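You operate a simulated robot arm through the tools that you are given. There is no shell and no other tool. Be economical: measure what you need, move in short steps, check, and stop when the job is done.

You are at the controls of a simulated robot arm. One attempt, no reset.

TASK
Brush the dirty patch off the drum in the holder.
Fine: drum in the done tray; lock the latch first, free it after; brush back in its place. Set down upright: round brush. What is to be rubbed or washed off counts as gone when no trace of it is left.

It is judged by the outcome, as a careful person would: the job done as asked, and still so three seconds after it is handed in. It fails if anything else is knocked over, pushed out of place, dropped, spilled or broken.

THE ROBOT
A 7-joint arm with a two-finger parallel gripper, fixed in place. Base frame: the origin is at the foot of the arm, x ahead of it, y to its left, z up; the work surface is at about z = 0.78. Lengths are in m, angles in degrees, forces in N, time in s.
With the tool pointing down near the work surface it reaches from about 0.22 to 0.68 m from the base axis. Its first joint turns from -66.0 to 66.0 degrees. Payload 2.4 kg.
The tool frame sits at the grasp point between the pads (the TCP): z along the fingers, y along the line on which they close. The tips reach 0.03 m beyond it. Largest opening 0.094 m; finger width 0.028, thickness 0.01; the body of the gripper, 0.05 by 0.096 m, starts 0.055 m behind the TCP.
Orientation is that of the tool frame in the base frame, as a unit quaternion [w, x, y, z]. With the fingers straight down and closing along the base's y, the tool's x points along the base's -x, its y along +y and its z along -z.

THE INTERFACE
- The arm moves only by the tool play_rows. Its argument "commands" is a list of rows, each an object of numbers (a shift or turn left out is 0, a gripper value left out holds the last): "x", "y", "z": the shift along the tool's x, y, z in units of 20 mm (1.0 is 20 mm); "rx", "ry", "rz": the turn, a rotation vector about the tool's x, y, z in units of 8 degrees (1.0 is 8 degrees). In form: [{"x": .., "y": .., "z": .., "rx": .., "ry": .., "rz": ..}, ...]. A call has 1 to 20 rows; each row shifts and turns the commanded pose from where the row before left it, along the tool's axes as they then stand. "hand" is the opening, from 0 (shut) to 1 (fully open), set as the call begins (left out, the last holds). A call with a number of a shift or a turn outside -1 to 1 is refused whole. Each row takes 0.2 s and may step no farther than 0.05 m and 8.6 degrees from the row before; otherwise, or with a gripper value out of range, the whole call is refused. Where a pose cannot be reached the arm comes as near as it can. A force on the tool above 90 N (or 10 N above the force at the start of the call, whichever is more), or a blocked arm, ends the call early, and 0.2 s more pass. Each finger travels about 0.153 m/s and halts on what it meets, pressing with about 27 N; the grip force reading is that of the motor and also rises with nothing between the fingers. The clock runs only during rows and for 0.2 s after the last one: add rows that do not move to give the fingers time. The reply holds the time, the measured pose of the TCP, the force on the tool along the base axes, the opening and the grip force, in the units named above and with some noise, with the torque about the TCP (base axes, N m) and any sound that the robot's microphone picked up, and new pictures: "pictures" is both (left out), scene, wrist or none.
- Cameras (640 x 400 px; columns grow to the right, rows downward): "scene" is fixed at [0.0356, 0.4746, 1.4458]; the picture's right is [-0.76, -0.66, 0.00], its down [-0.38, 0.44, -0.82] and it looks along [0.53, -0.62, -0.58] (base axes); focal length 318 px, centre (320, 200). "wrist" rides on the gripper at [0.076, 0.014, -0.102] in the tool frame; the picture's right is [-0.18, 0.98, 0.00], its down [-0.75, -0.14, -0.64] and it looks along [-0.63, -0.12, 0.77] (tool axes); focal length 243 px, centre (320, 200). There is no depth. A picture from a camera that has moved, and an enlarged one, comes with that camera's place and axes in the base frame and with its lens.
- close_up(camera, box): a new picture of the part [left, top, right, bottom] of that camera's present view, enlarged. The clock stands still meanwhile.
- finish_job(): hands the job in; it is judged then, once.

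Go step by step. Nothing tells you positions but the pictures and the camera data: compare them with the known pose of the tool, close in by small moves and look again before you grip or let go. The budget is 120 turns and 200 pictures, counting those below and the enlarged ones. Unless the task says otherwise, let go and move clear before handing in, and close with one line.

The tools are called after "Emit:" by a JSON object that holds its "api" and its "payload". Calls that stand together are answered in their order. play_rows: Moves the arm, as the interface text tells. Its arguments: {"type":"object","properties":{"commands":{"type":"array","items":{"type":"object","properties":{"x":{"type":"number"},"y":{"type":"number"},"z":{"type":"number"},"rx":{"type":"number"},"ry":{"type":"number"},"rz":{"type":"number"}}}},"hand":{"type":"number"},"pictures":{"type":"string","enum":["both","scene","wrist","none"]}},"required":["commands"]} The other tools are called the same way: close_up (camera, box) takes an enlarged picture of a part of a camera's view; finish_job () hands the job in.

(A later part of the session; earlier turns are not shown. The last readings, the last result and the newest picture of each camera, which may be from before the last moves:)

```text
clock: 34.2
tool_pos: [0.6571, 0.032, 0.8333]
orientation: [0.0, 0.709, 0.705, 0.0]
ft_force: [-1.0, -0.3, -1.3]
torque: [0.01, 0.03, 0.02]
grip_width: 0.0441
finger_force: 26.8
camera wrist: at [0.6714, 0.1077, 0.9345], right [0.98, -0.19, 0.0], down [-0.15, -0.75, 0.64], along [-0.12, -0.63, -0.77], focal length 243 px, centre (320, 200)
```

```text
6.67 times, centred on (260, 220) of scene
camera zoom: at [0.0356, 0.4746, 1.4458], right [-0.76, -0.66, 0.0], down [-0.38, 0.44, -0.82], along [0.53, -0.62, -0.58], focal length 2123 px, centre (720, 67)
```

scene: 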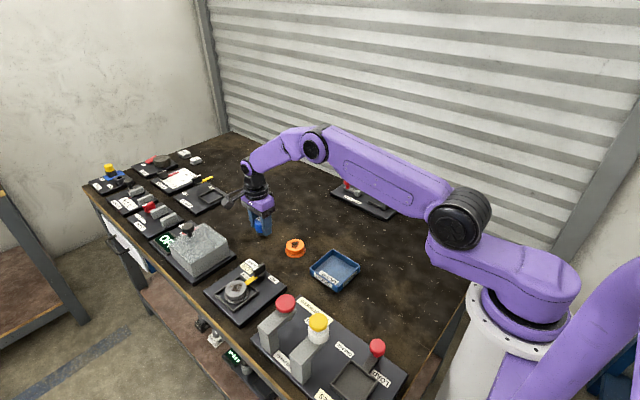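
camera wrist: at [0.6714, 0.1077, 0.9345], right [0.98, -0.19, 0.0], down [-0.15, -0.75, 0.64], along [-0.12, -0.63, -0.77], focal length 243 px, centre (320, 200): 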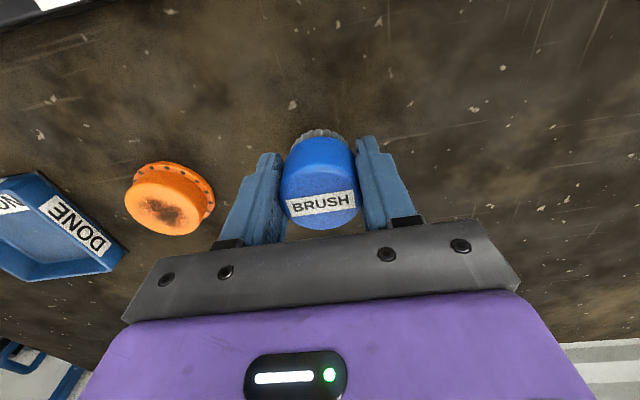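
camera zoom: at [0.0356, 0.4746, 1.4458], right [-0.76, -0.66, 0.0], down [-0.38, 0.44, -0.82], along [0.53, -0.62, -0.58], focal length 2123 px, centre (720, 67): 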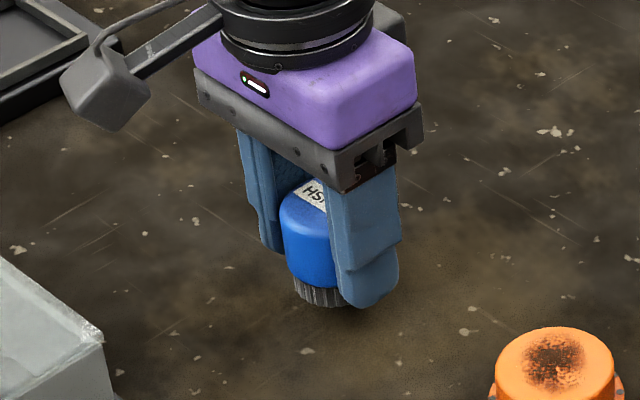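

The brush is now held. I lift further gently and check before carrying.

Emit:
{"api": "play_rows", "payload": {"commands": [{"z": -0.4}, {"z": -0.5}, {"z": -0.6}, {"z": -0.6}, {"z": -0.6}, {"z": -0.6}, {"z": -0.6}, {"z": -0.6}, {"z": -0.3}, {}], "pictures": "none"}}

Emit:
{"api": "play_rows", "payload": {"commands": [{"y": -0.4}, {"y": -0.7}, {"y": -0.7}, {"y": -0.7}, {"y": -0.7}, {"y": -0.7}, {"y": -0.7}, {"y": -0.7}, {"y": -0.7}, {"y": -0.5}, {"y": -0.4}, {}], "pictures": "scene"}}

```text
clock: 36.4
tool_pos: [0.6574, 0.032, 0.9288]
orientation: [0.0, 0.71, 0.704, 0.0]
ft_force: [0.4, 0.6, -1.0]
torque: [-0.01, 0.02, 0.03]
grip_width: 0.0436
finger_force: 26.9
```

```text
clock: 39.0
tool_pos: [0.5182, 0.0331, 0.9285]
orientation: [0.0, 0.71, 0.705, 0.0]
ft_force: [-0.3, -0.1, -0.9]
torque: [0.01, 0.02, 0.03]
grip_width: 0.0438
finger_force: 27.1
```

scene: 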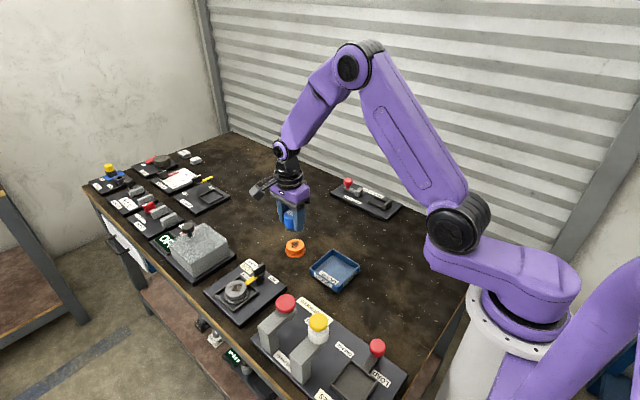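

Brush still held. I carry it over the drum.

Emit:
{"api": "play_rows", "payload": {"commands": [{"x": 0.5}, {"x": 0.8}, {"x": 0.8}, {"x": 0.8}, {"x": 0.8}, {"x": 0.8}, {"x": 0.8}, {"x": 0.8}, {"x": 0.8}, {"x": 0.8}, {"x": 0.8}, {"x": 0.6}, {"x": 0.4}, {}]}}

Emit:
{"api": "close_up", "payload": {"camera": "scene", "box": [180, 210, 310, 320]}}

```text
clock: 42.0
tool_pos: [0.5207, 0.2237, 0.9272]
orientation: [0.0, 0.71, 0.705, 0.0]
ft_force: [0.5, 0.7, -0.6]
torque: [0.03, 0.01, 0.02]
grip_width: 0.0437
finger_force: 26.6
camera wrist: at [0.5345, 0.3003, 1.0299], right [0.98, -0.19, 0.0], down [-0.15, -0.75, 0.64], along [-0.12, -0.63, -0.77], focal length 243 px, centre (320, 200)
```

scene: 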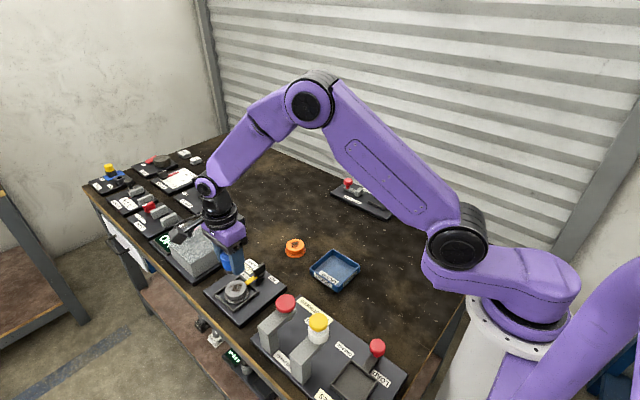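
wrist: 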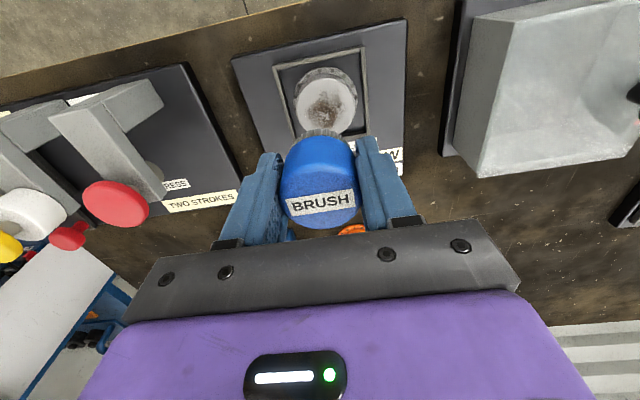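

```text
3.64 times, centred on (245, 265) of scene
camera zoom: at [0.0356, 0.4747, 1.4458], right [-0.76, -0.66, 0.0], down [-0.38, 0.44, -0.82], along [0.53, -0.62, -0.58], focal length 1158 px, centre (593, -36)
```

zoom: 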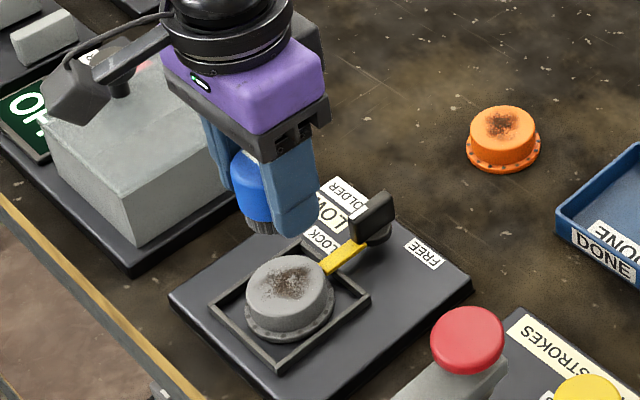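

The drum centre comes out near (0.525, 0.229). I shift 5 mm and lower towards the top, expected contact at TCP z ≈ 0.86.

Emit:
{"api": "play_rows", "payload": {"commands": [{"x": 0.28, "y": 0.28, "z": 0.5}, {"z": 0.7}, {"z": 0.7}, {"z": 0.6}, {"z": 0.3}, {}], "pictures": "wrist"}}

Emit:
{"api": "close_up", "payload": {"camera": "scene", "box": [190, 240, 290, 320]}}

```text
clock: 43.4
tool_pos: [0.5257, 0.2291, 0.8719]
orientation: [0.0, 0.709, 0.705, 0.0]
ft_force: [-0.7, 0.7, -1.7]
torque: [0.02, 0.0, -0.04]
grip_width: 0.0434
finger_force: 26.9
camera wrist: at [0.5405, 0.3048, 0.9739], right [0.98, -0.19, 0.0], down [-0.15, -0.75, 0.64], along [-0.12, -0.63, -0.77], focal length 243 px, centre (320, 200)
```

wrist: 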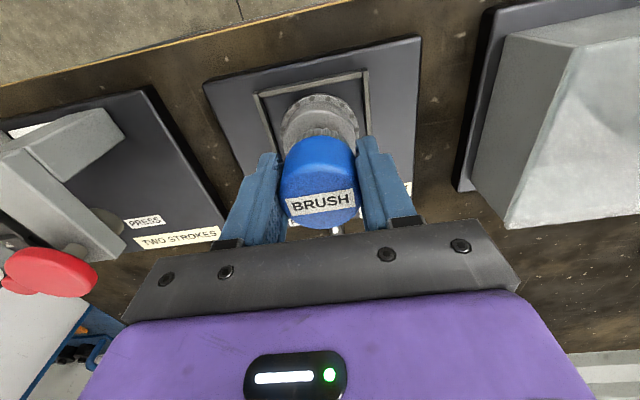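

```text
5.00 times, centred on (240, 280) of scene
camera zoom: at [0.0356, 0.4746, 1.4458], right [-0.76, -0.66, 0.0], down [-0.38, 0.44, -0.82], along [0.53, -0.62, -0.58], focal length 1592 px, centre (720, -200)
```

zoom: 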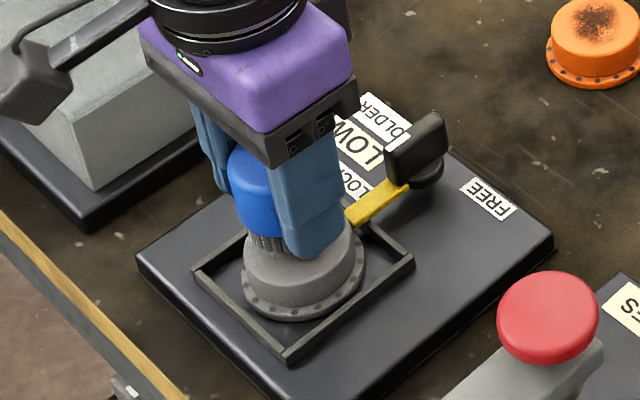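

The brush is just above the drum. I descend in 2 mm steps until contact.

Emit:
{"api": "play_rows", "payload": {"commands": [{"z": 0.1}, {"z": 0.1}, {"z": 0.1}, {}], "pictures": "none"}}

Emit:
{"api": "play_rows", "payload": {"commands": [{"z": 0.1}, {"z": 0.1}, {}], "pictures": "none"}}

```text
clock: 44.4
tool_pos: [0.5258, 0.2277, 0.8657]
orientation: [0.0, 0.709, 0.705, 0.001]
ft_force: [-0.7, -0.3, 0.1]
torque: [-0.02, 0.0, -0.01]
grip_width: 0.0436
finger_force: 27.0
```

```text
clock: 45.2
tool_pos: [0.5264, 0.2289, 0.8628]
orientation: [0.0, 0.71, 0.705, 0.001]
ft_force: [-0.2, 0.3, -1.2]
torque: [0.01, 0.01, 0.02]
grip_width: 0.0434
finger_force: 27.5
```

Emit:
{"api": "play_rows", "payload": {"commands": [{"z": 0.1}, {"z": 0.1}, {}], "pictures": "none"}}

Emit:
{"api": "close_up", "payload": {"camera": "scene", "box": [190, 240, 290, 320]}}

```text
clock: 46.0
tool_pos: [0.5257, 0.229, 0.8581]
orientation: [0.0, 0.709, 0.705, 0.0]
ft_force: [-0.5, -1.2, -0.4]
torque: [-0.01, -0.01, 0.04]
grip_width: 0.0437
finger_force: 27.3
```

```text
5.00 times, centred on (240, 280) of scene
camera zoom: at [0.0356, 0.4746, 1.4458], right [-0.76, -0.66, 0.0], down [-0.38, 0.44, -0.82], along [0.53, -0.62, -0.58], focal length 1592 px, centre (720, -200)
```

zoom: 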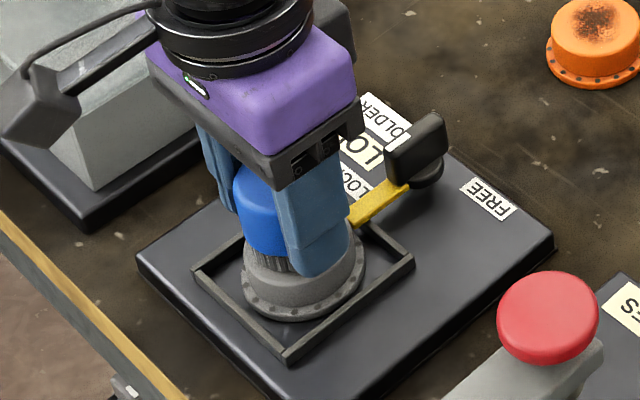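

Nearly touching. A bit further down.

Emit:
{"api": "play_rows", "payload": {"commands": [{"z": 0.08}, {"z": 0.08}, {}], "pictures": "none"}}

Emit:
{"api": "play_rows", "payload": {"commands": [{"z": 0.08}, {"z": 0.08}, {}], "pictures": "none"}}

```text
clock: 46.8
tool_pos: [0.526, 0.2278, 0.8561]
orientation: [0.001, 0.71, 0.704, 0.001]
ft_force: [-4.5, -3.8, 24.7]
torque: [-0.2, 0.19, 0.02]
grip_width: 0.0437
finger_force: 27.3
```

```text
clock: 47.6
tool_pos: [0.5263, 0.2278, 0.8518]
orientation: [0.0, 0.71, 0.705, 0.001]
ft_force: [1.8, -3.1, 22.5]
torque: [-0.16, 0.02, 0.01]
grip_width: 0.0435
finger_force: 26.9
```

Contact at about z = 0.857, with about 22 N pressing. I scrub in small strokes at this depth.

Emit:
{"api": "play_rows", "payload": {"commands": [{"z": -0.04, "x": 0.4}, {"x": -0.4}, {"x": -0.4}, {"x": 0.4}, {"y": 0.4}, {"y": -0.4}, {"y": -0.4}, {"y": 0.4}, {"x": 0.3, "y": 0.3}, {"x": -0.3, "y": -0.3}, {"x": -0.3, "y": -0.3}, {"x": 0.3, "y": 0.3}, {"x": 0.3, "y": -0.3}, {"x": -0.3, "y": 0.3}, {"x": -0.3, "y": 0.3}, {"x": 0.3, "y": -0.3}, {}], "pictures": "wrist"}}

Emit:
{"api": "close_up", "payload": {"camera": "scene", "box": [190, 240, 290, 320]}}

```text
clock: 51.2
tool_pos: [0.5257, 0.227, 0.8523]
orientation: [-0.001, 0.709, 0.705, 0.0]
ft_force: [1.3, -0.3, 3.3]
torque: [-0.05, 0.0, 0.01]
grip_width: 0.0434
finger_force: 27.2
camera wrist: at [0.5395, 0.3047, 0.9544], right [0.98, -0.19, 0.0], down [-0.15, -0.75, 0.64], along [-0.12, -0.63, -0.77], focal length 243 px, centre (320, 200)
```

wrist: 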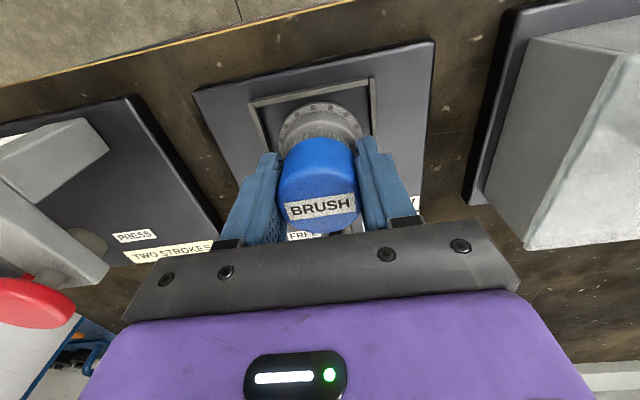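

```text
5.00 times, centred on (240, 280) of scene
camera zoom: at [0.0355, 0.4746, 1.4458], right [-0.76, -0.66, 0.0], down [-0.38, 0.44, -0.82], along [0.53, -0.62, -0.58], focal length 1592 px, centre (720, -200)
```

zoom: 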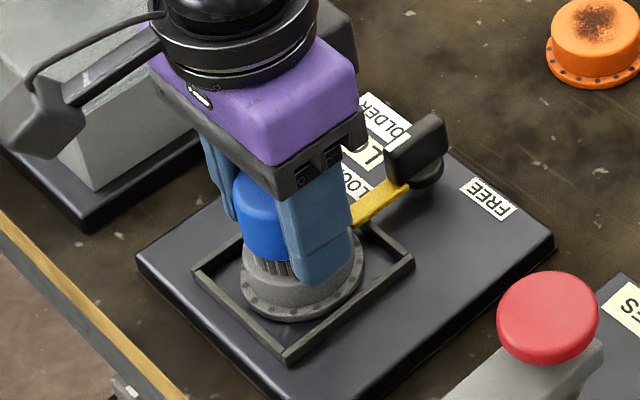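

I lift and move aside a little to check the patch.

Emit:
{"api": "play_rows", "payload": {"commands": [{"z": -0.5}, {"z": -0.6}, {"z": -0.8}, {"z": -0.8}, {"x": -0.8}, {"x": -0.8}, {"x": -0.8}, {}], "pictures": "wrist"}}

Emit:
{"api": "close_up", "payload": {"camera": "scene", "box": [190, 240, 290, 320]}}

Emit:
{"api": "close_up", "payload": {"camera": "wrist", "box": [250, 0, 410, 140]}}

```text
clock: 53.0
tool_pos: [0.5264, 0.1809, 0.9068]
orientation: [0.0, 0.71, 0.704, 0.0]
ft_force: [0.4, -0.8, 0.3]
torque: [0.01, -0.02, 0.03]
grip_width: 0.0431
finger_force: 27.0
camera wrist: at [0.54, 0.2566, 1.0086], right [0.98, -0.19, 0.0], down [-0.15, -0.75, 0.64], along [-0.12, -0.63, -0.77], focal length 243 px, centre (320, 200)
```

wrist: 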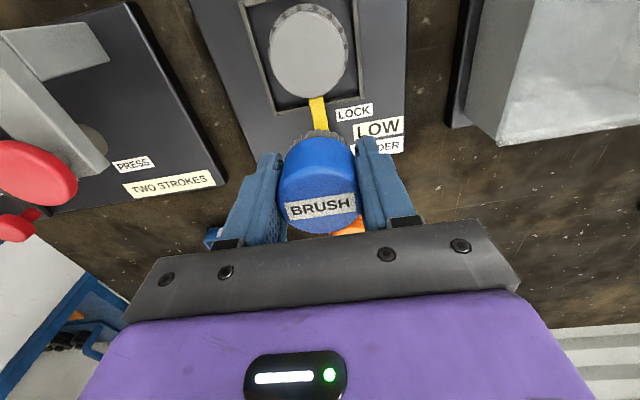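

```text
5.00 times, centred on (240, 280) of scene
camera zoom: at [0.0356, 0.4746, 1.4458], right [-0.76, -0.66, 0.0], down [-0.38, 0.44, -0.82], along [0.53, -0.62, -0.58], focal length 1592 px, centre (720, -200)
```

zoom: 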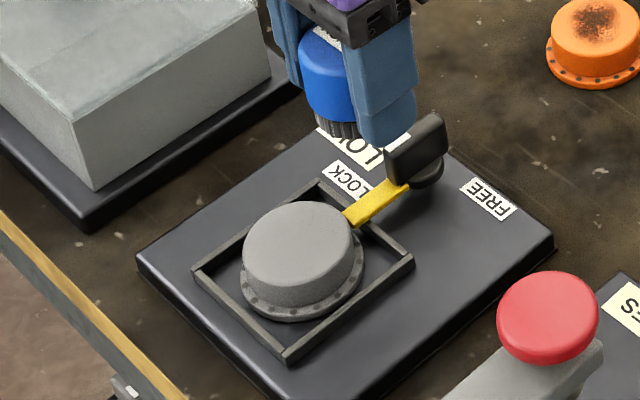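

```text
2.86 times, centred on (330, 70) of wrist
camera zoom: at [0.54, 0.2566, 1.0086], right [0.98, -0.19, 0.0], down [-0.15, -0.75, 0.64], along [-0.12, -0.63, -0.77], focal length 693 px, centre (291, 571)
```

zoom: 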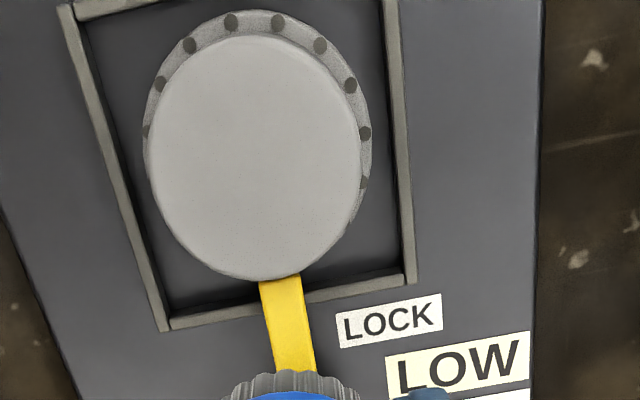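

The patch appears gone. I check with a tighter enlargement for faint traces.

Emit:
{"api": "close_up", "payload": {"camera": "wrist", "box": [265, 0, 350, 75]}}

Emit:
{"api": "close_up", "payload": {"camera": "scene", "box": [230, 272, 270, 310]}}

```text
5.33 times, centred on (308, 38) of wrist
camera zoom: at [0.54, 0.2566, 1.0086], right [0.98, -0.19, 0.0], down [-0.15, -0.75, 0.64], along [-0.12, -0.63, -0.77], focal length 1294 px, centre (387, 1067)
```

zoom: 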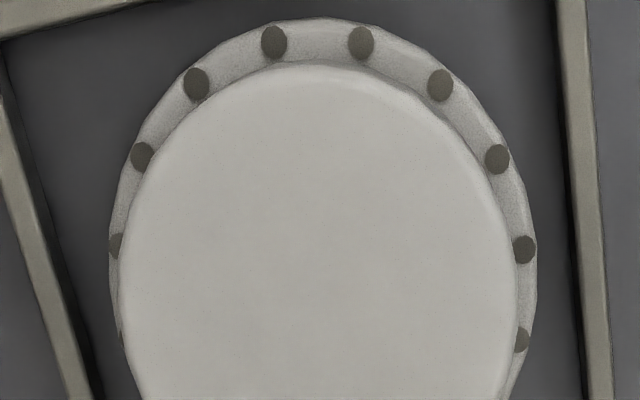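

```text
10.53 times, centred on (250, 291) of scene
camera zoom: at [0.0356, 0.4746, 1.4458], right [-0.76, -0.66, 0.0], down [-0.38, 0.44, -0.82], along [0.53, -0.62, -0.58], focal length 3352 px, centre (1057, -758)
```

zoom: 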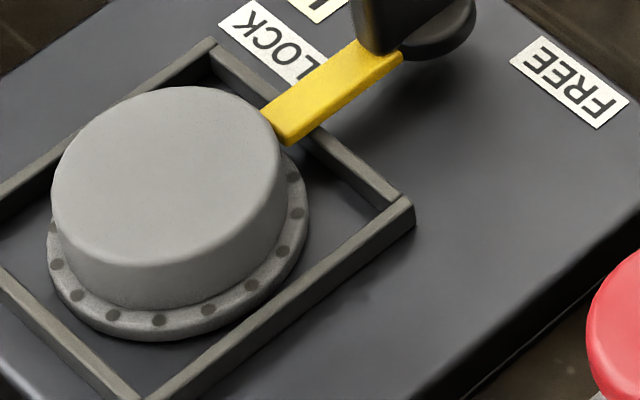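

The drum top is clean. Now I carry the brush back to its place at (0.656, 0.033).

Emit:
{"api": "play_rows", "payload": {"commands": [{"z": -0.6}, {"z": -0.6}, {"x": -0.5}, {"x": -0.8}, {"x": -0.8}, {"x": -0.8}, {"x": -0.8}, {"x": -0.8}, {"x": -0.8}, {"x": -0.8}, {"x": -0.8}, {"x": -0.45}, {}], "pictures": "none"}}

Emit:
{"api": "play_rows", "payload": {"commands": [{"y": 0.4}, {"y": 0.7}, {"y": 0.7}, {"y": 0.7}, {"y": 0.7}, {"y": 0.7}, {"y": 0.7}, {"y": 0.7}, {"y": 0.7}, {"y": 0.5}, {}, {}]}}

Emit:
{"api": "close_up", "payload": {"camera": "scene", "box": [220, 180, 320, 250]}}

```text
clock: 55.8
tool_pos: [0.5229, 0.0332, 0.9302]
orientation: [0.001, 0.71, 0.704, 0.0]
ft_force: [0.2, 0.2, -0.1]
torque: [0.01, 0.0, -0.02]
grip_width: 0.0429
finger_force: 27.2
```

```text
clock: 58.4
tool_pos: [0.655, 0.0331, 0.9315]
orientation: [0.0, 0.71, 0.704, 0.0]
ft_force: [0.2, -0.1, 0.2]
torque: [0.0, 0.03, -0.01]
grip_width: 0.043
finger_force: 26.5
camera wrist: at [0.6696, 0.1087, 1.0337], right [0.98, -0.19, 0.0], down [-0.15, -0.75, 0.64], along [-0.12, -0.63, -0.77], focal length 243 px, centre (320, 200)
```

scene: 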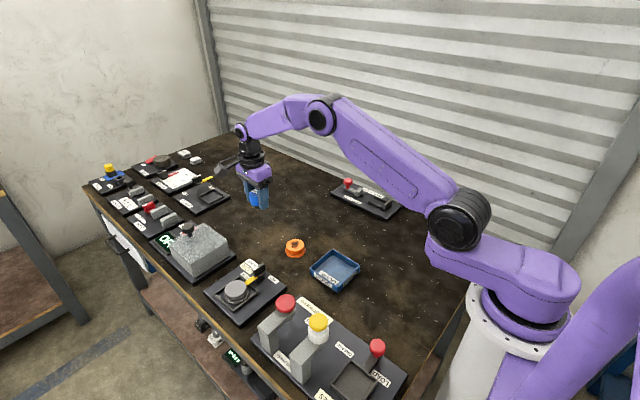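
wrist: 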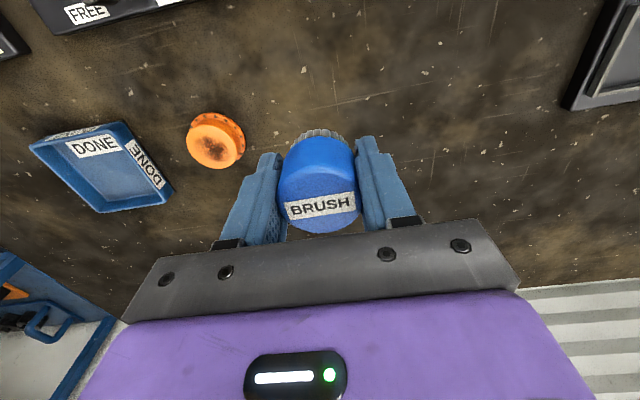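

```text
5.71 times, centred on (270, 215) of scene
camera zoom: at [0.0356, 0.4746, 1.4458], right [-0.76, -0.66, 0.0], down [-0.38, 0.44, -0.82], along [0.53, -0.62, -0.58], focal length 1820 px, centre (606, 114)
```

zoom: 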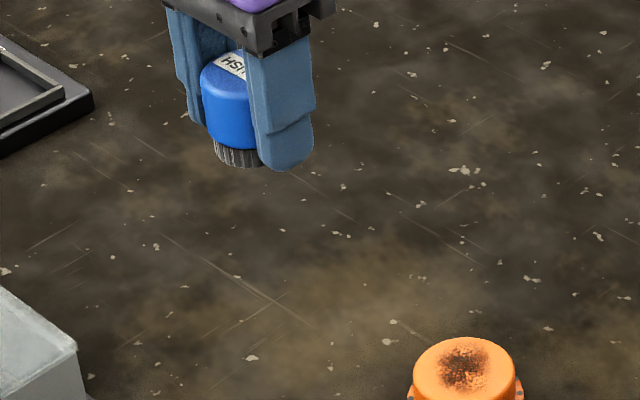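

Over its place. I descend to just above the table, then in small steps.

Emit:
{"api": "play_rows", "payload": {"commands": [{"y": 0.05, "z": 0.6}, {"z": 0.8}, {"z": 0.8}, {"z": 0.8}, {"z": 0.8}, {"z": 0.8}, {"z": 0.5}, {"z": 0.2}, {}], "pictures": "none"}}

Emit:
{"api": "play_rows", "payload": {"commands": [{"z": 0.08}, {"z": 0.08}, {}], "pictures": "wrist"}}

Emit:
{"api": "close_up", "payload": {"camera": "scene", "box": [220, 190, 300, 250]}}

```text
clock: 60.4
tool_pos: [0.6565, 0.0324, 0.8245]
orientation: [0.0, 0.71, 0.704, 0.0]
ft_force: [-0.7, 0.8, -0.2]
torque: [0.0, -0.01, 0.0]
grip_width: 0.0433
finger_force: 26.8
```

```text
clock: 61.2
tool_pos: [0.6552, 0.0322, 0.8209]
orientation: [0.0, 0.71, 0.704, 0.0]
ft_force: [0.2, 0.2, -0.3]
torque: [0.02, -0.01, 0.0]
grip_width: 0.0431
finger_force: 27.3
camera wrist: at [0.6693, 0.1086, 0.9232], right [0.98, -0.19, 0.0], down [-0.15, -0.75, 0.64], along [-0.12, -0.63, -0.77], focal length 243 px, centre (320, 200)
```

wrist: 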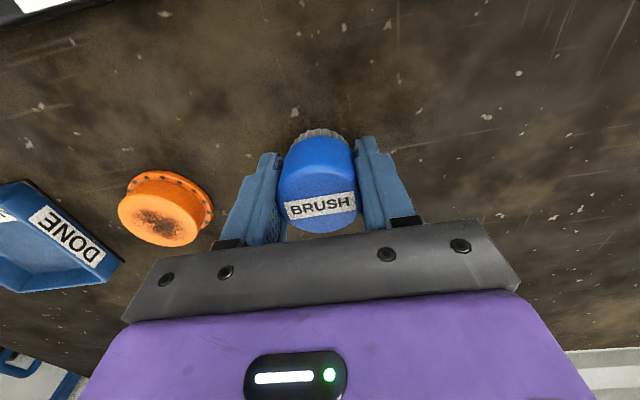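

```text
6.67 times, centred on (260, 220) of scene
camera zoom: at [0.0356, 0.4746, 1.4458], right [-0.76, -0.66, 0.0], down [-0.38, 0.44, -0.82], along [0.53, -0.62, -0.58], focal length 2123 px, centre (720, 67)
```

zoom: 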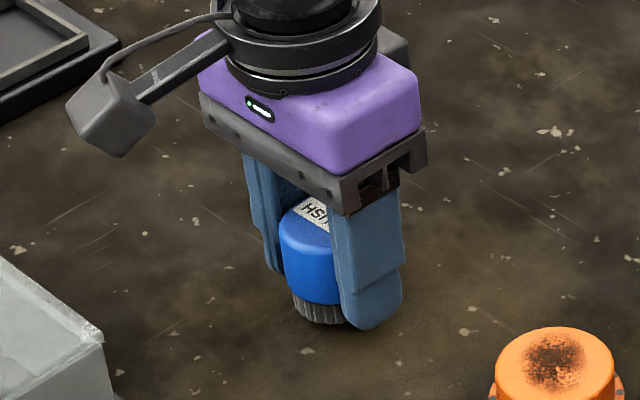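

Emit:
{"api": "play_rows", "payload": {"commands": [{"z": 0.08}, {"z": 0.08}, {}], "pictures": "none"}}

Emit:
{"api": "play_rows", "payload": {"commands": [{"z": 0.06}, {"z": 0.06}, {}], "pictures": "none"}}

```text
clock: 62.0
tool_pos: [0.6549, 0.0326, 0.8185]
orientation: [0.0, 0.709, 0.705, 0.0]
ft_force: [-0.8, 0.6, -0.3]
torque: [0.02, -0.01, 0.0]
grip_width: 0.0426
finger_force: 27.5
```

```text
clock: 62.8
tool_pos: [0.6544, 0.0341, 0.816]
orientation: [0.001, 0.71, 0.704, 0.0]
ft_force: [0.1, 0.3, -0.7]
torque: [-0.03, -0.01, 0.0]
grip_width: 0.0431
finger_force: 27.1
```

No contact yet; the brush slid up slightly in the grip while scrubbing. I continue in tiny steps.

Emit:
{"api": "play_rows", "payload": {"commands": [{"z": 0.05}, {"z": 0.05}, {}], "pictures": "none"}}

Emit:
{"api": "close_up", "payload": {"camera": "scene", "box": [235, 205, 285, 245]}}

```text
clock: 63.6
tool_pos: [0.6565, 0.0324, 0.8131]
orientation: [0.0, 0.709, 0.705, 0.0]
ft_force: [-0.1, 0.3, -0.5]
torque: [-0.01, 0.01, 0.0]
grip_width: 0.0432
finger_force: 26.9
```

```text
10.00 times, centred on (260, 225) of scene
camera zoom: at [0.0356, 0.4746, 1.4458], right [-0.76, -0.66, 0.0], down [-0.38, 0.44, -0.82], along [0.53, -0.62, -0.58], focal length 3184 px, centre (920, -50)
```

zoom: 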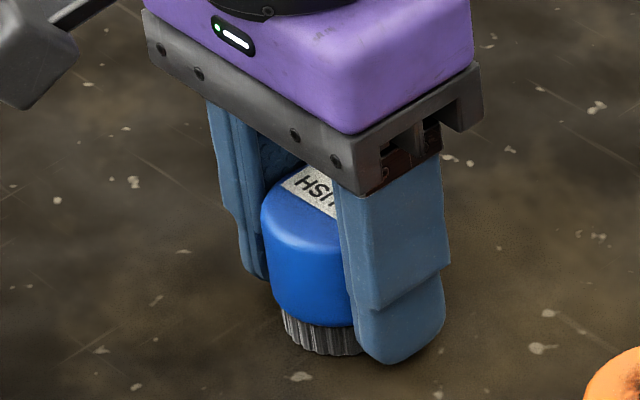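

It is within a couple of mm. Another 2 mm in tiny steps.

Emit:
{"api": "play_rows", "payload": {"commands": [{"z": 0.05}, {"z": 0.04}, {}], "pictures": "none"}}

```text
clock: 64.4
tool_pos: [0.6553, 0.0316, 0.8119]
orientation: [0.001, 0.71, 0.704, 0.001]
ft_force: [-1.4, 0.2, 6.4]
torque: [0.06, 0.08, 0.0]
grip_width: 0.043
finger_force: 27.3
```

Contact (6 N). I open the fingers and rise straight up.

Emit:
{"api": "play_rows", "payload": {"commands": [{}, {}, {}], "hand": 0.8, "pictures": "wrist"}}

Emit:
{"api": "play_rows", "payload": {"commands": [{"z": -0.4}, {"z": -0.8}, {"z": -1}, {"z": -1}, {"z": -1}, {"z": -1}, {}]}}

Emit:
{"api": "close_up", "payload": {"camera": "scene", "box": [240, 210, 320, 265]}}

```text
clock: 65.2
tool_pos: [0.6553, 0.0322, 0.8119]
orientation: [0.0, 0.71, 0.704, 0.001]
ft_force: [0.3, 0.5, 0.1]
torque: [-0.02, -0.01, 0.01]
grip_width: 0.0751
finger_force: 0.0
camera wrist: at [0.6697, 0.1089, 0.9139], right [0.98, -0.19, 0.0], down [-0.15, -0.75, 0.64], along [-0.12, -0.63, -0.77], focal length 243 px, centre (320, 200)
```

wrist: 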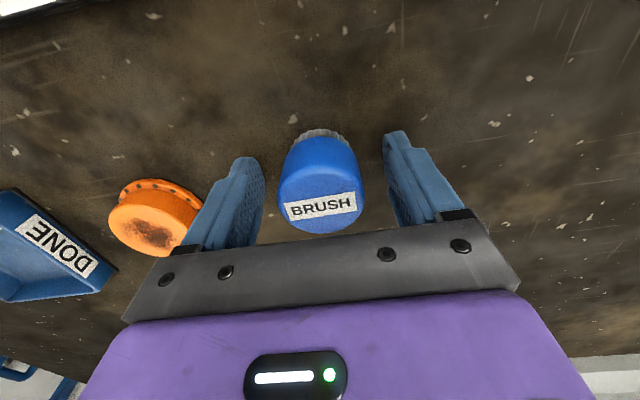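

```text
clock: 66.8
tool_pos: [0.6564, 0.0318, 0.9157]
orientation: [0.0, 0.71, 0.705, -0.001]
ft_force: [0.9, 0.3, -0.6]
torque: [0.06, 0.0, -0.01]
grip_width: 0.0752
finger_force: 0.0
camera wrist: at [0.6706, 0.1082, 1.0176], right [0.98, -0.19, 0.0], down [-0.15, -0.75, 0.64], along [-0.12, -0.63, -0.77], focal length 243 px, centre (320, 200)
```

scene: 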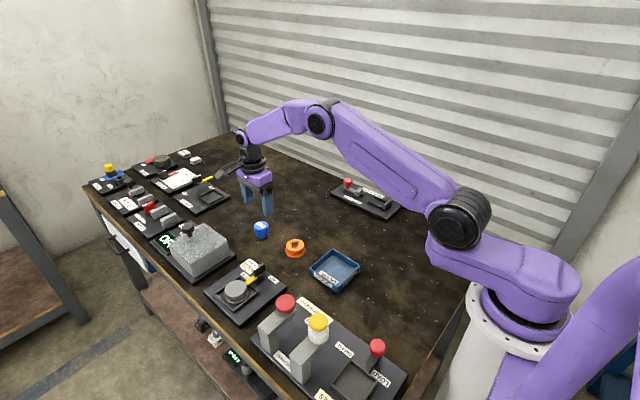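
wrist: 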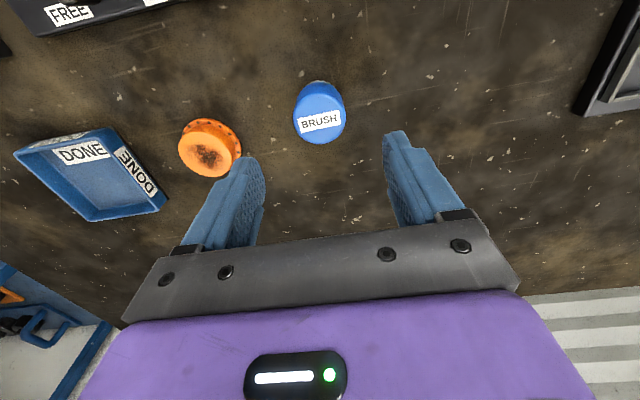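

```text
7.27 times, centred on (280, 238) of scene
camera zoom: at [0.0356, 0.4746, 1.4458], right [-0.76, -0.66, 0.0], down [-0.38, 0.44, -0.82], along [0.53, -0.62, -0.58], focal length 2316 px, centre (611, -73)
```

zoom: 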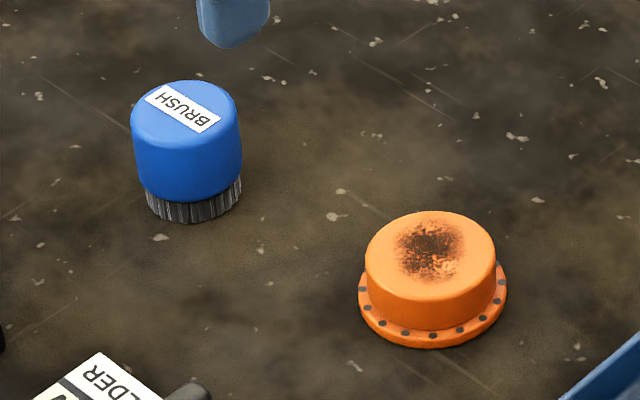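

The brush stands upright within about 2 mm of its place. Now I go back to the latch knob to free it.

Emit:
{"api": "play_rows", "payload": {"commands": [{"y": -0.8}, {"y": -0.8}, {"y": -0.8}, {"y": -0.8}, {"y": -0.8}, {"y": -0.8}, {"y": -0.8}, {"y": -0.9}, {"x": 0.9}, {"x": 1}, {"x": 1}, {"x": 1}, {"x": 1}, {"x": 0.95}, {}], "hand": 0.45}}

Emit:
{"api": "close_up", "payload": {"camera": "scene", "box": [200, 230, 310, 320]}}

```text
clock: 70.0
tool_pos: [0.5257, 0.1516, 0.9161]
orientation: [0.0, 0.71, 0.705, 0.0]
ft_force: [-0.2, 0.3, -1.0]
torque: [0.0, -0.01, -0.02]
grip_width: 0.042
finger_force: 0.1
camera wrist: at [0.5405, 0.2277, 1.018], right [0.98, -0.19, 0.0], down [-0.15, -0.75, 0.64], along [-0.12, -0.63, -0.77], focal length 243 px, centre (320, 200)
```

scene: 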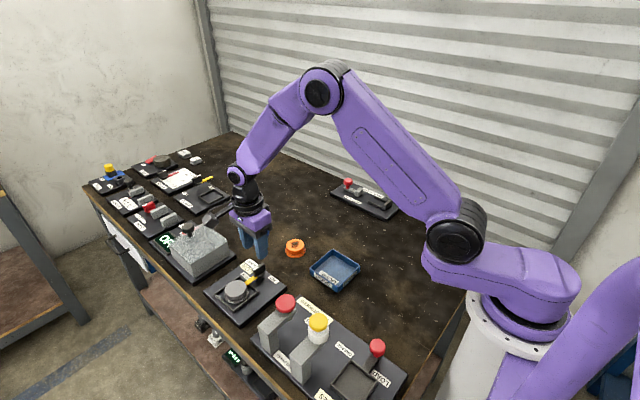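
wrist: 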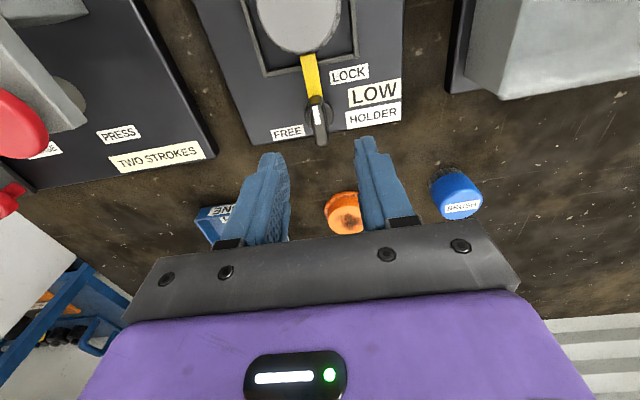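

```text
4.44 times, centred on (255, 275) of scene
camera zoom: at [0.0356, 0.4747, 1.4458], right [-0.76, -0.66, 0.0], down [-0.38, 0.44, -0.82], along [0.53, -0.62, -0.58], focal length 1415 px, centre (609, -133)
```

zoom: 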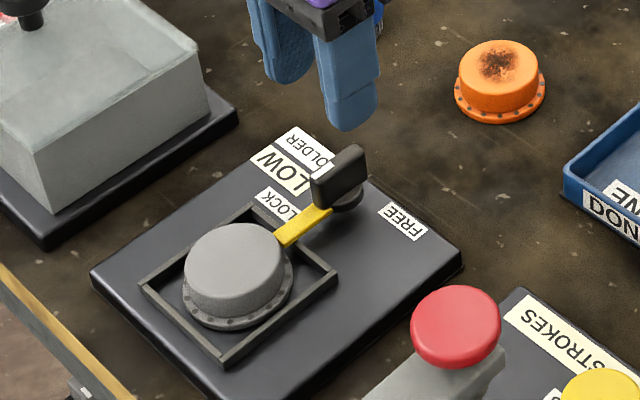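

Aligned above the knob. I descend around it and grip.

Emit:
{"api": "play_rows", "payload": {"commands": [{"x": -0.12, "z": 0.8}, {"z": 0.9}, {"z": 0.9}, {"z": 0.8}, {"z": 0.6}, {}], "pictures": "none"}}

Emit:
{"api": "play_rows", "payload": {"commands": [{}, {}, {}], "hand": 0.0, "pictures": "wrist"}}

```text
clock: 71.4
tool_pos: [0.5272, 0.1501, 0.8341]
orientation: [0.0, 0.71, 0.705, 0.0]
ft_force: [-0.2, 0.2, 0.1]
torque: [-0.05, 0.02, 0.01]
grip_width: 0.0422
finger_force: 0.0
```

```text
clock: 72.2
tool_pos: [0.5249, 0.1494, 0.8358]
orientation: [-0.001, 0.709, 0.705, -0.001]
ft_force: [-9.7, -0.3, 2.5]
torque: [-0.01, 0.02, 0.18]
grip_width: 0.0165
finger_force: 26.5
camera wrist: at [0.5397, 0.2259, 0.9373], right [0.98, -0.19, 0.0], down [-0.14, -0.75, 0.64], along [-0.12, -0.63, -0.77], focal length 243 px, centre (320, 200)
```

wrist: 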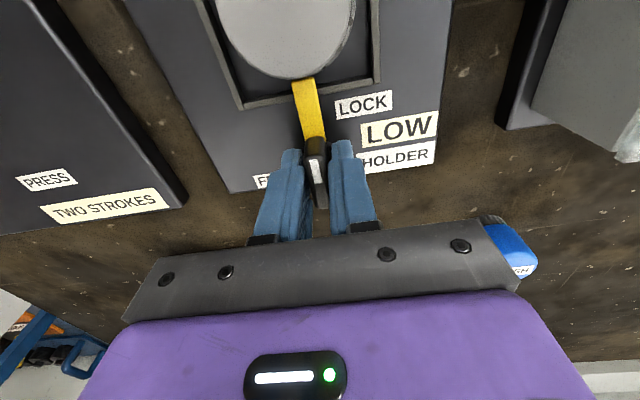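

Gripped. I turn back counter-clockwise in two stages.

Emit:
{"api": "play_rows", "payload": {"commands": [{"y": -0.06, "rz": -0.8}, {"rz": -0.8}, {"rz": -0.8}, {"rz": -0.8}, {"rz": -0.8}, {"rz": -0.8}], "pictures": "none"}}

Emit:
{"api": "play_rows", "payload": {"commands": [{"rz": -0.8}, {"rz": -0.8}, {"rz": -0.8}, {"rz": -0.8}, {"rz": -0.8}, {"rz": -0.8}, {"rz": -0.8}, {"rz": -0.8}, {}]}}

```text
clock: 73.6
tool_pos: [0.5253, 0.1486, 0.8356]
orientation: [-0.001, 0.437, 0.899, -0.001]
ft_force: [0.9, 7.3, 0.6]
torque: [0.04, 0.03, -0.02]
grip_width: 0.0167
finger_force: 27.4
```

```text
clock: 75.6
tool_pos: [0.5243, 0.1484, 0.8358]
orientation: [0.0, 0.006, 1.0, 0.001]
ft_force: [-5.7, 4.3, 0.2]
torque: [-0.03, 0.41, 0.01]
grip_width: 0.0165
finger_force: 26.9
camera wrist: at [0.4481, 0.1636, 0.9379], right [0.2, 0.98, 0.0], down [0.75, -0.15, 0.64], along [0.63, -0.13, -0.77], focal length 243 px, centre (320, 200)
```

scene: 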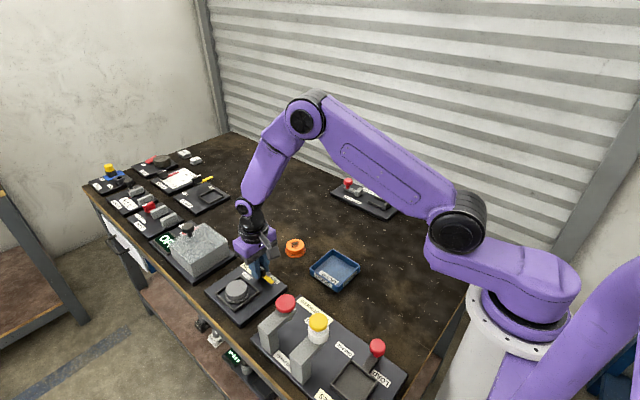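
wrist: 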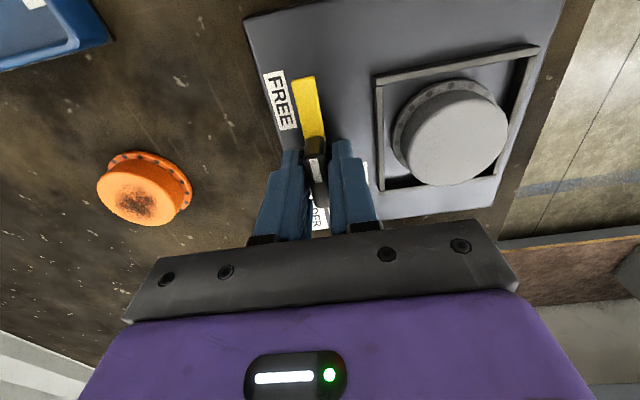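

Pointer is at FREE. I probe for the stop a few degrees more to be sure.

Emit:
{"api": "play_rows", "payload": {"commands": [{"rz": -0.4}, {"rz": -0.2}, {}], "pictures": "none"}}

Emit:
{"api": "play_rows", "payload": {"commands": [{"rz": 0.5}, {}], "pictures": "none"}}

Emit:
{"api": "play_rows", "payload": {"commands": [{}, {}, {}], "hand": 0.43, "pictures": "none"}}

Emit:
{"api": "play_rows", "payload": {"commands": [{"z": -0.6}, {"z": -0.8}, {"z": -1}, {"z": -1}, {"z": -1}, {}]}}

Emit:
{"api": "close_up", "payload": {"camera": "scene", "box": [200, 230, 310, 320]}}

```text
clock: 76.4
tool_pos: [0.5246, 0.1482, 0.8356]
orientation: [0.001, -0.035, 0.999, 0.0]
ft_force: [-0.4, 7.4, 0.3]
torque: [0.0, -0.16, -0.68]
grip_width: 0.0177
finger_force: 27.0
```

```text
clock: 77.0
tool_pos: [0.5251, 0.1489, 0.8362]
orientation: [0.0, 0.001, 1.0, -0.001]
ft_force: [0.0, 8.1, -0.4]
torque: [0.0, -0.2, -0.46]
grip_width: 0.0165
finger_force: 26.8
```

```text
clock: 77.8
tool_pos: [0.525, 0.1469, 0.8361]
orientation: [0.0, 0.001, 1.0, 0.0]
ft_force: [0.2, -0.7, 0.1]
torque: [0.02, 0.03, 0.02]
grip_width: 0.0407
finger_force: 0.1
```

```text
clock: 79.2
tool_pos: [0.5246, 0.1468, 0.9251]
orientation: [0.0, -0.001, 1.0, 0.001]
ft_force: [0.3, 0.2, 0.3]
torque: [0.0, 0.01, 0.03]
grip_width: 0.0403
finger_force: 0.1
camera wrist: at [0.4489, 0.1616, 1.0272], right [0.18, 0.98, 0.0], down [0.75, -0.14, 0.64], along [0.63, -0.12, -0.77], focal length 243 px, centre (320, 200)
```

scene: 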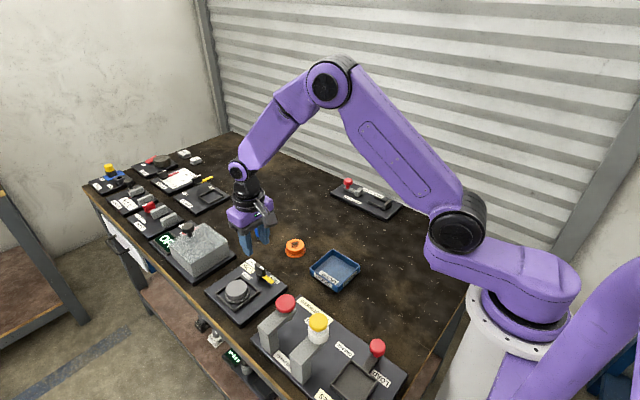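
wrist: 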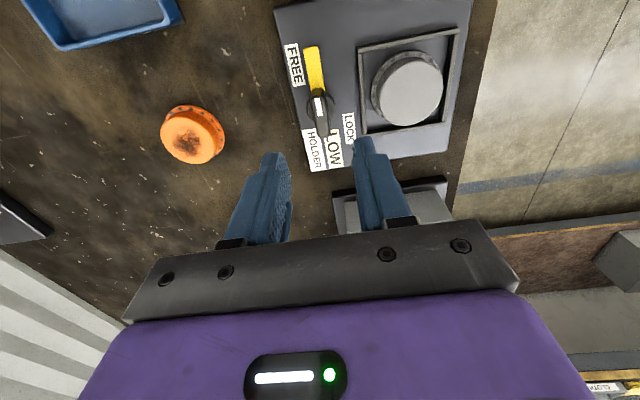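

```text
4.44 times, centred on (255, 275) of scene
camera zoom: at [0.0356, 0.4746, 1.4458], right [-0.76, -0.66, 0.0], down [-0.38, 0.44, -0.82], along [0.53, -0.62, -0.58], focal length 1415 px, centre (609, -133)
```

zoom: 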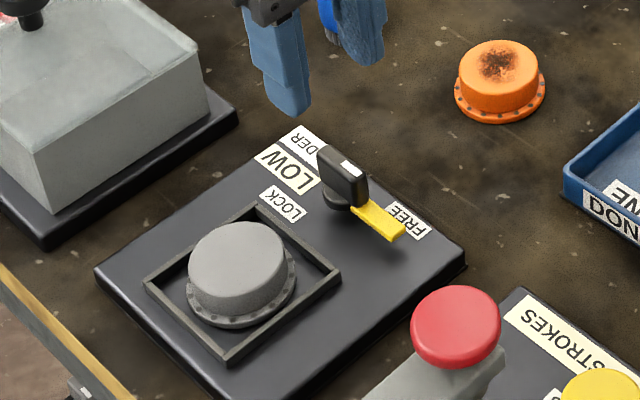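

The latch is free. Now the drum: I move above it with the fingers opened to 73 mm.

Emit:
{"api": "play_rows", "payload": {"commands": [{"y": 0.8}, {"y": 0.8}, {"y": 0.8}, {"y": 0.8}, {"y": 0.8, "z": 0.5}, {"z": 0.7}, {}], "hand": 0.78}}

Emit:
{"api": "close_up", "payload": {"camera": "scene", "box": [190, 230, 300, 320]}}

Emit:
{"api": "close_up", "payload": {"camera": "wrist", "box": [200, 60, 440, 240]}}

```text
clock: 80.8
tool_pos: [0.5246, 0.2271, 0.8997]
orientation: [0.0, 0.0, 1.0, 0.0]
ft_force: [0.0, 0.1, 0.0]
torque: [-0.01, -0.01, 0.0]
grip_width: 0.0734
finger_force: 0.1
camera wrist: at [0.4486, 0.2418, 1.0018], right [0.18, 0.98, 0.0], down [0.75, -0.14, 0.64], along [0.63, -0.12, -0.77], focal length 243 px, centre (320, 200)
```

scene: 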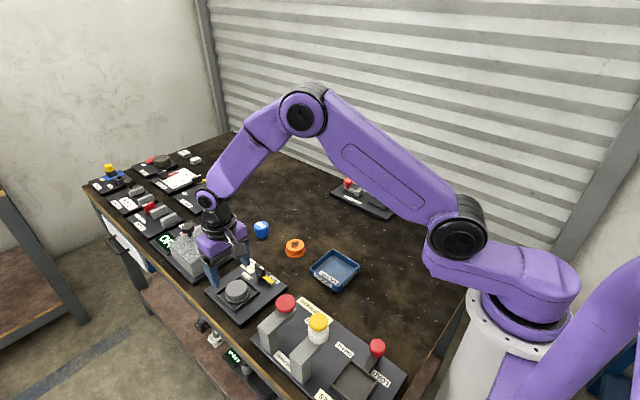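
wrist: 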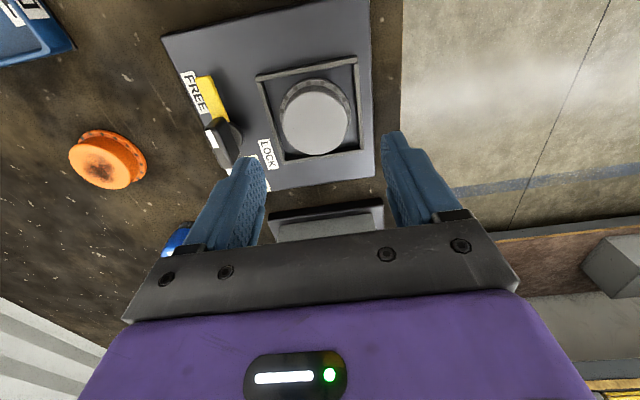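

```text
4.44 times, centred on (245, 275) of scene
camera zoom: at [0.0356, 0.4746, 1.4458], right [-0.76, -0.66, 0.0], down [-0.38, 0.44, -0.82], along [0.53, -0.62, -0.58], focal length 1415 px, centre (653, -133)
```

zoom: 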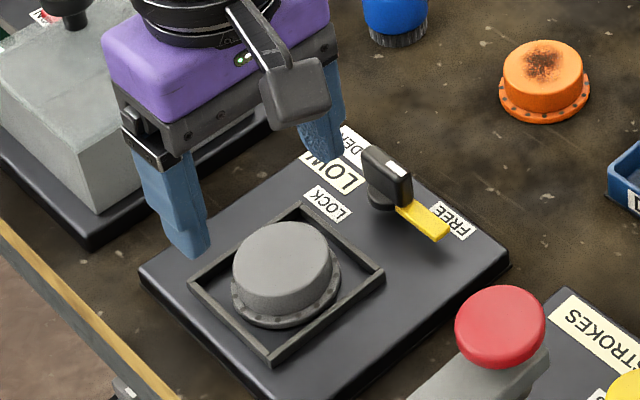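

```text
2.22 times, centred on (320, 150) of wrist
camera zoom: at [0.4486, 0.2418, 1.0018], right [0.18, 0.98, 0.0], down [0.75, -0.14, 0.64], along [0.63, -0.12, -0.77], focal length 539 px, centre (320, 311)
```

zoom: 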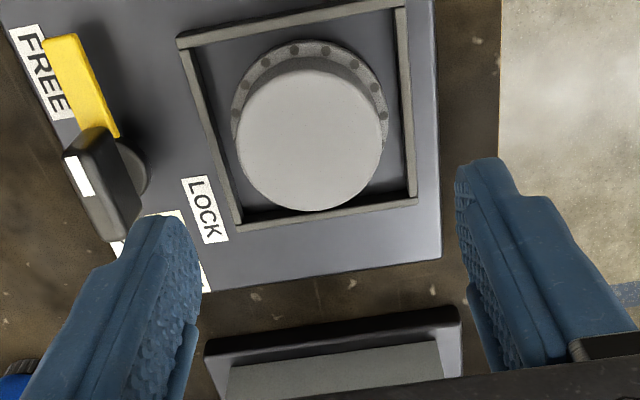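

Drum centre is about (0.522, 0.226). I descend part way and recheck.

Emit:
{"api": "play_rows", "payload": {"commands": [{"x": 0.1, "y": -0.05, "z": 0.8}, {"z": 0.8}, {"z": 0.8}, {}], "pictures": "none"}}

Emit:
{"api": "close_up", "payload": {"camera": "wrist", "box": [200, 60, 440, 240]}}

Emit:
{"api": "close_up", "payload": {"camera": "scene", "box": [190, 250, 290, 320]}}

```text
clock: 81.8
tool_pos: [0.5243, 0.2249, 0.8525]
orientation: [0.0, -0.001, 1.0, 0.0]
ft_force: [-0.6, -0.2, 0.1]
torque: [0.0, 0.06, 0.0]
grip_width: 0.0735
finger_force: 0.0
```

```text
2.22 times, centred on (320, 150) of wrist
camera zoom: at [0.4476, 0.2404, 0.9547], right [0.18, 0.98, 0.0], down [0.75, -0.14, 0.64], along [0.63, -0.12, -0.77], focal length 539 px, centre (320, 311)
```

zoom: 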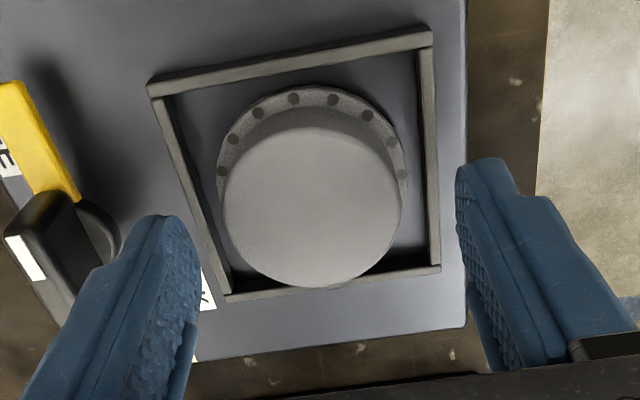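

```text
5.71 times, centred on (240, 285) of scene
camera zoom: at [0.0356, 0.4746, 1.4458], right [-0.76, -0.66, 0.0], down [-0.38, 0.44, -0.82], along [0.53, -0.62, -0.58], focal length 1820 px, centre (777, -286)
```

zoom: 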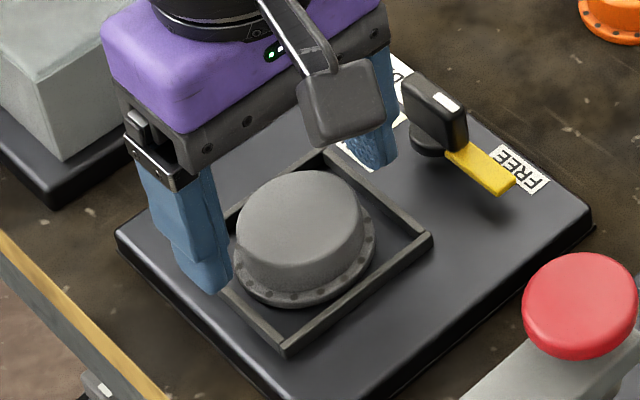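

The fingertips will come down over the frame bars, so I stop with the tips just above them (TCP ≈ 0.838).

Emit:
{"api": "play_rows", "payload": {"commands": [{"x": 0.1, "z": 0.3}, {"z": 0.25}, {"z": 0.15}, {}], "pictures": "none"}}

Emit:
{"api": "close_up", "payload": {"camera": "scene", "box": [190, 250, 290, 320]}}

Emit:
{"api": "close_up", "payload": {"camera": "wrist", "box": [200, 60, 440, 240]}}

```text
clock: 82.8
tool_pos: [0.5214, 0.227, 0.8389]
orientation: [0.0, 0.0, 1.0, 0.0]
ft_force: [-0.2, -0.2, -0.5]
torque: [0.02, -0.01, -0.03]
grip_width: 0.0734
finger_force: 0.0
```

```text
5.71 times, centred on (240, 285) of scene
camera zoom: at [0.0356, 0.4746, 1.4458], right [-0.76, -0.66, 0.0], down [-0.38, 0.44, -0.82], along [0.53, -0.62, -0.58], focal length 1820 px, centre (777, -286)
```

zoom: 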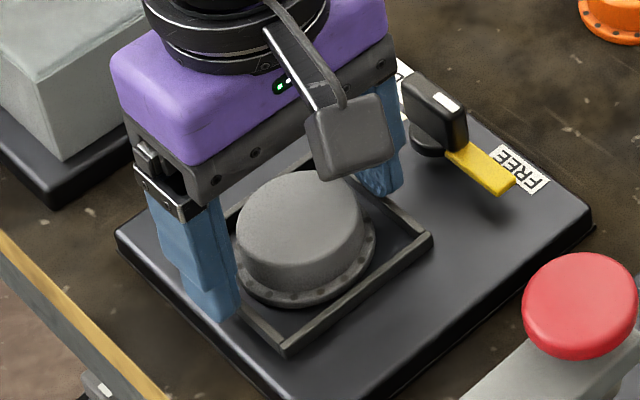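

```text
2.22 times, centred on (320, 150) of wrist
camera zoom: at [0.4448, 0.2416, 0.9403], right [0.18, 0.98, 0.0], down [0.75, -0.14, 0.64], along [0.63, -0.12, -0.77], focal length 539 px, centre (320, 311)
```

zoom: 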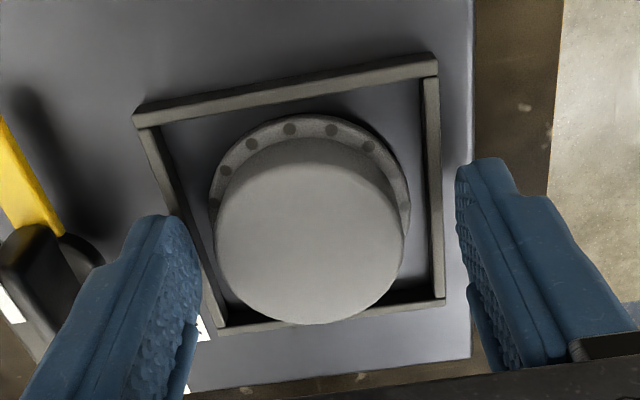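

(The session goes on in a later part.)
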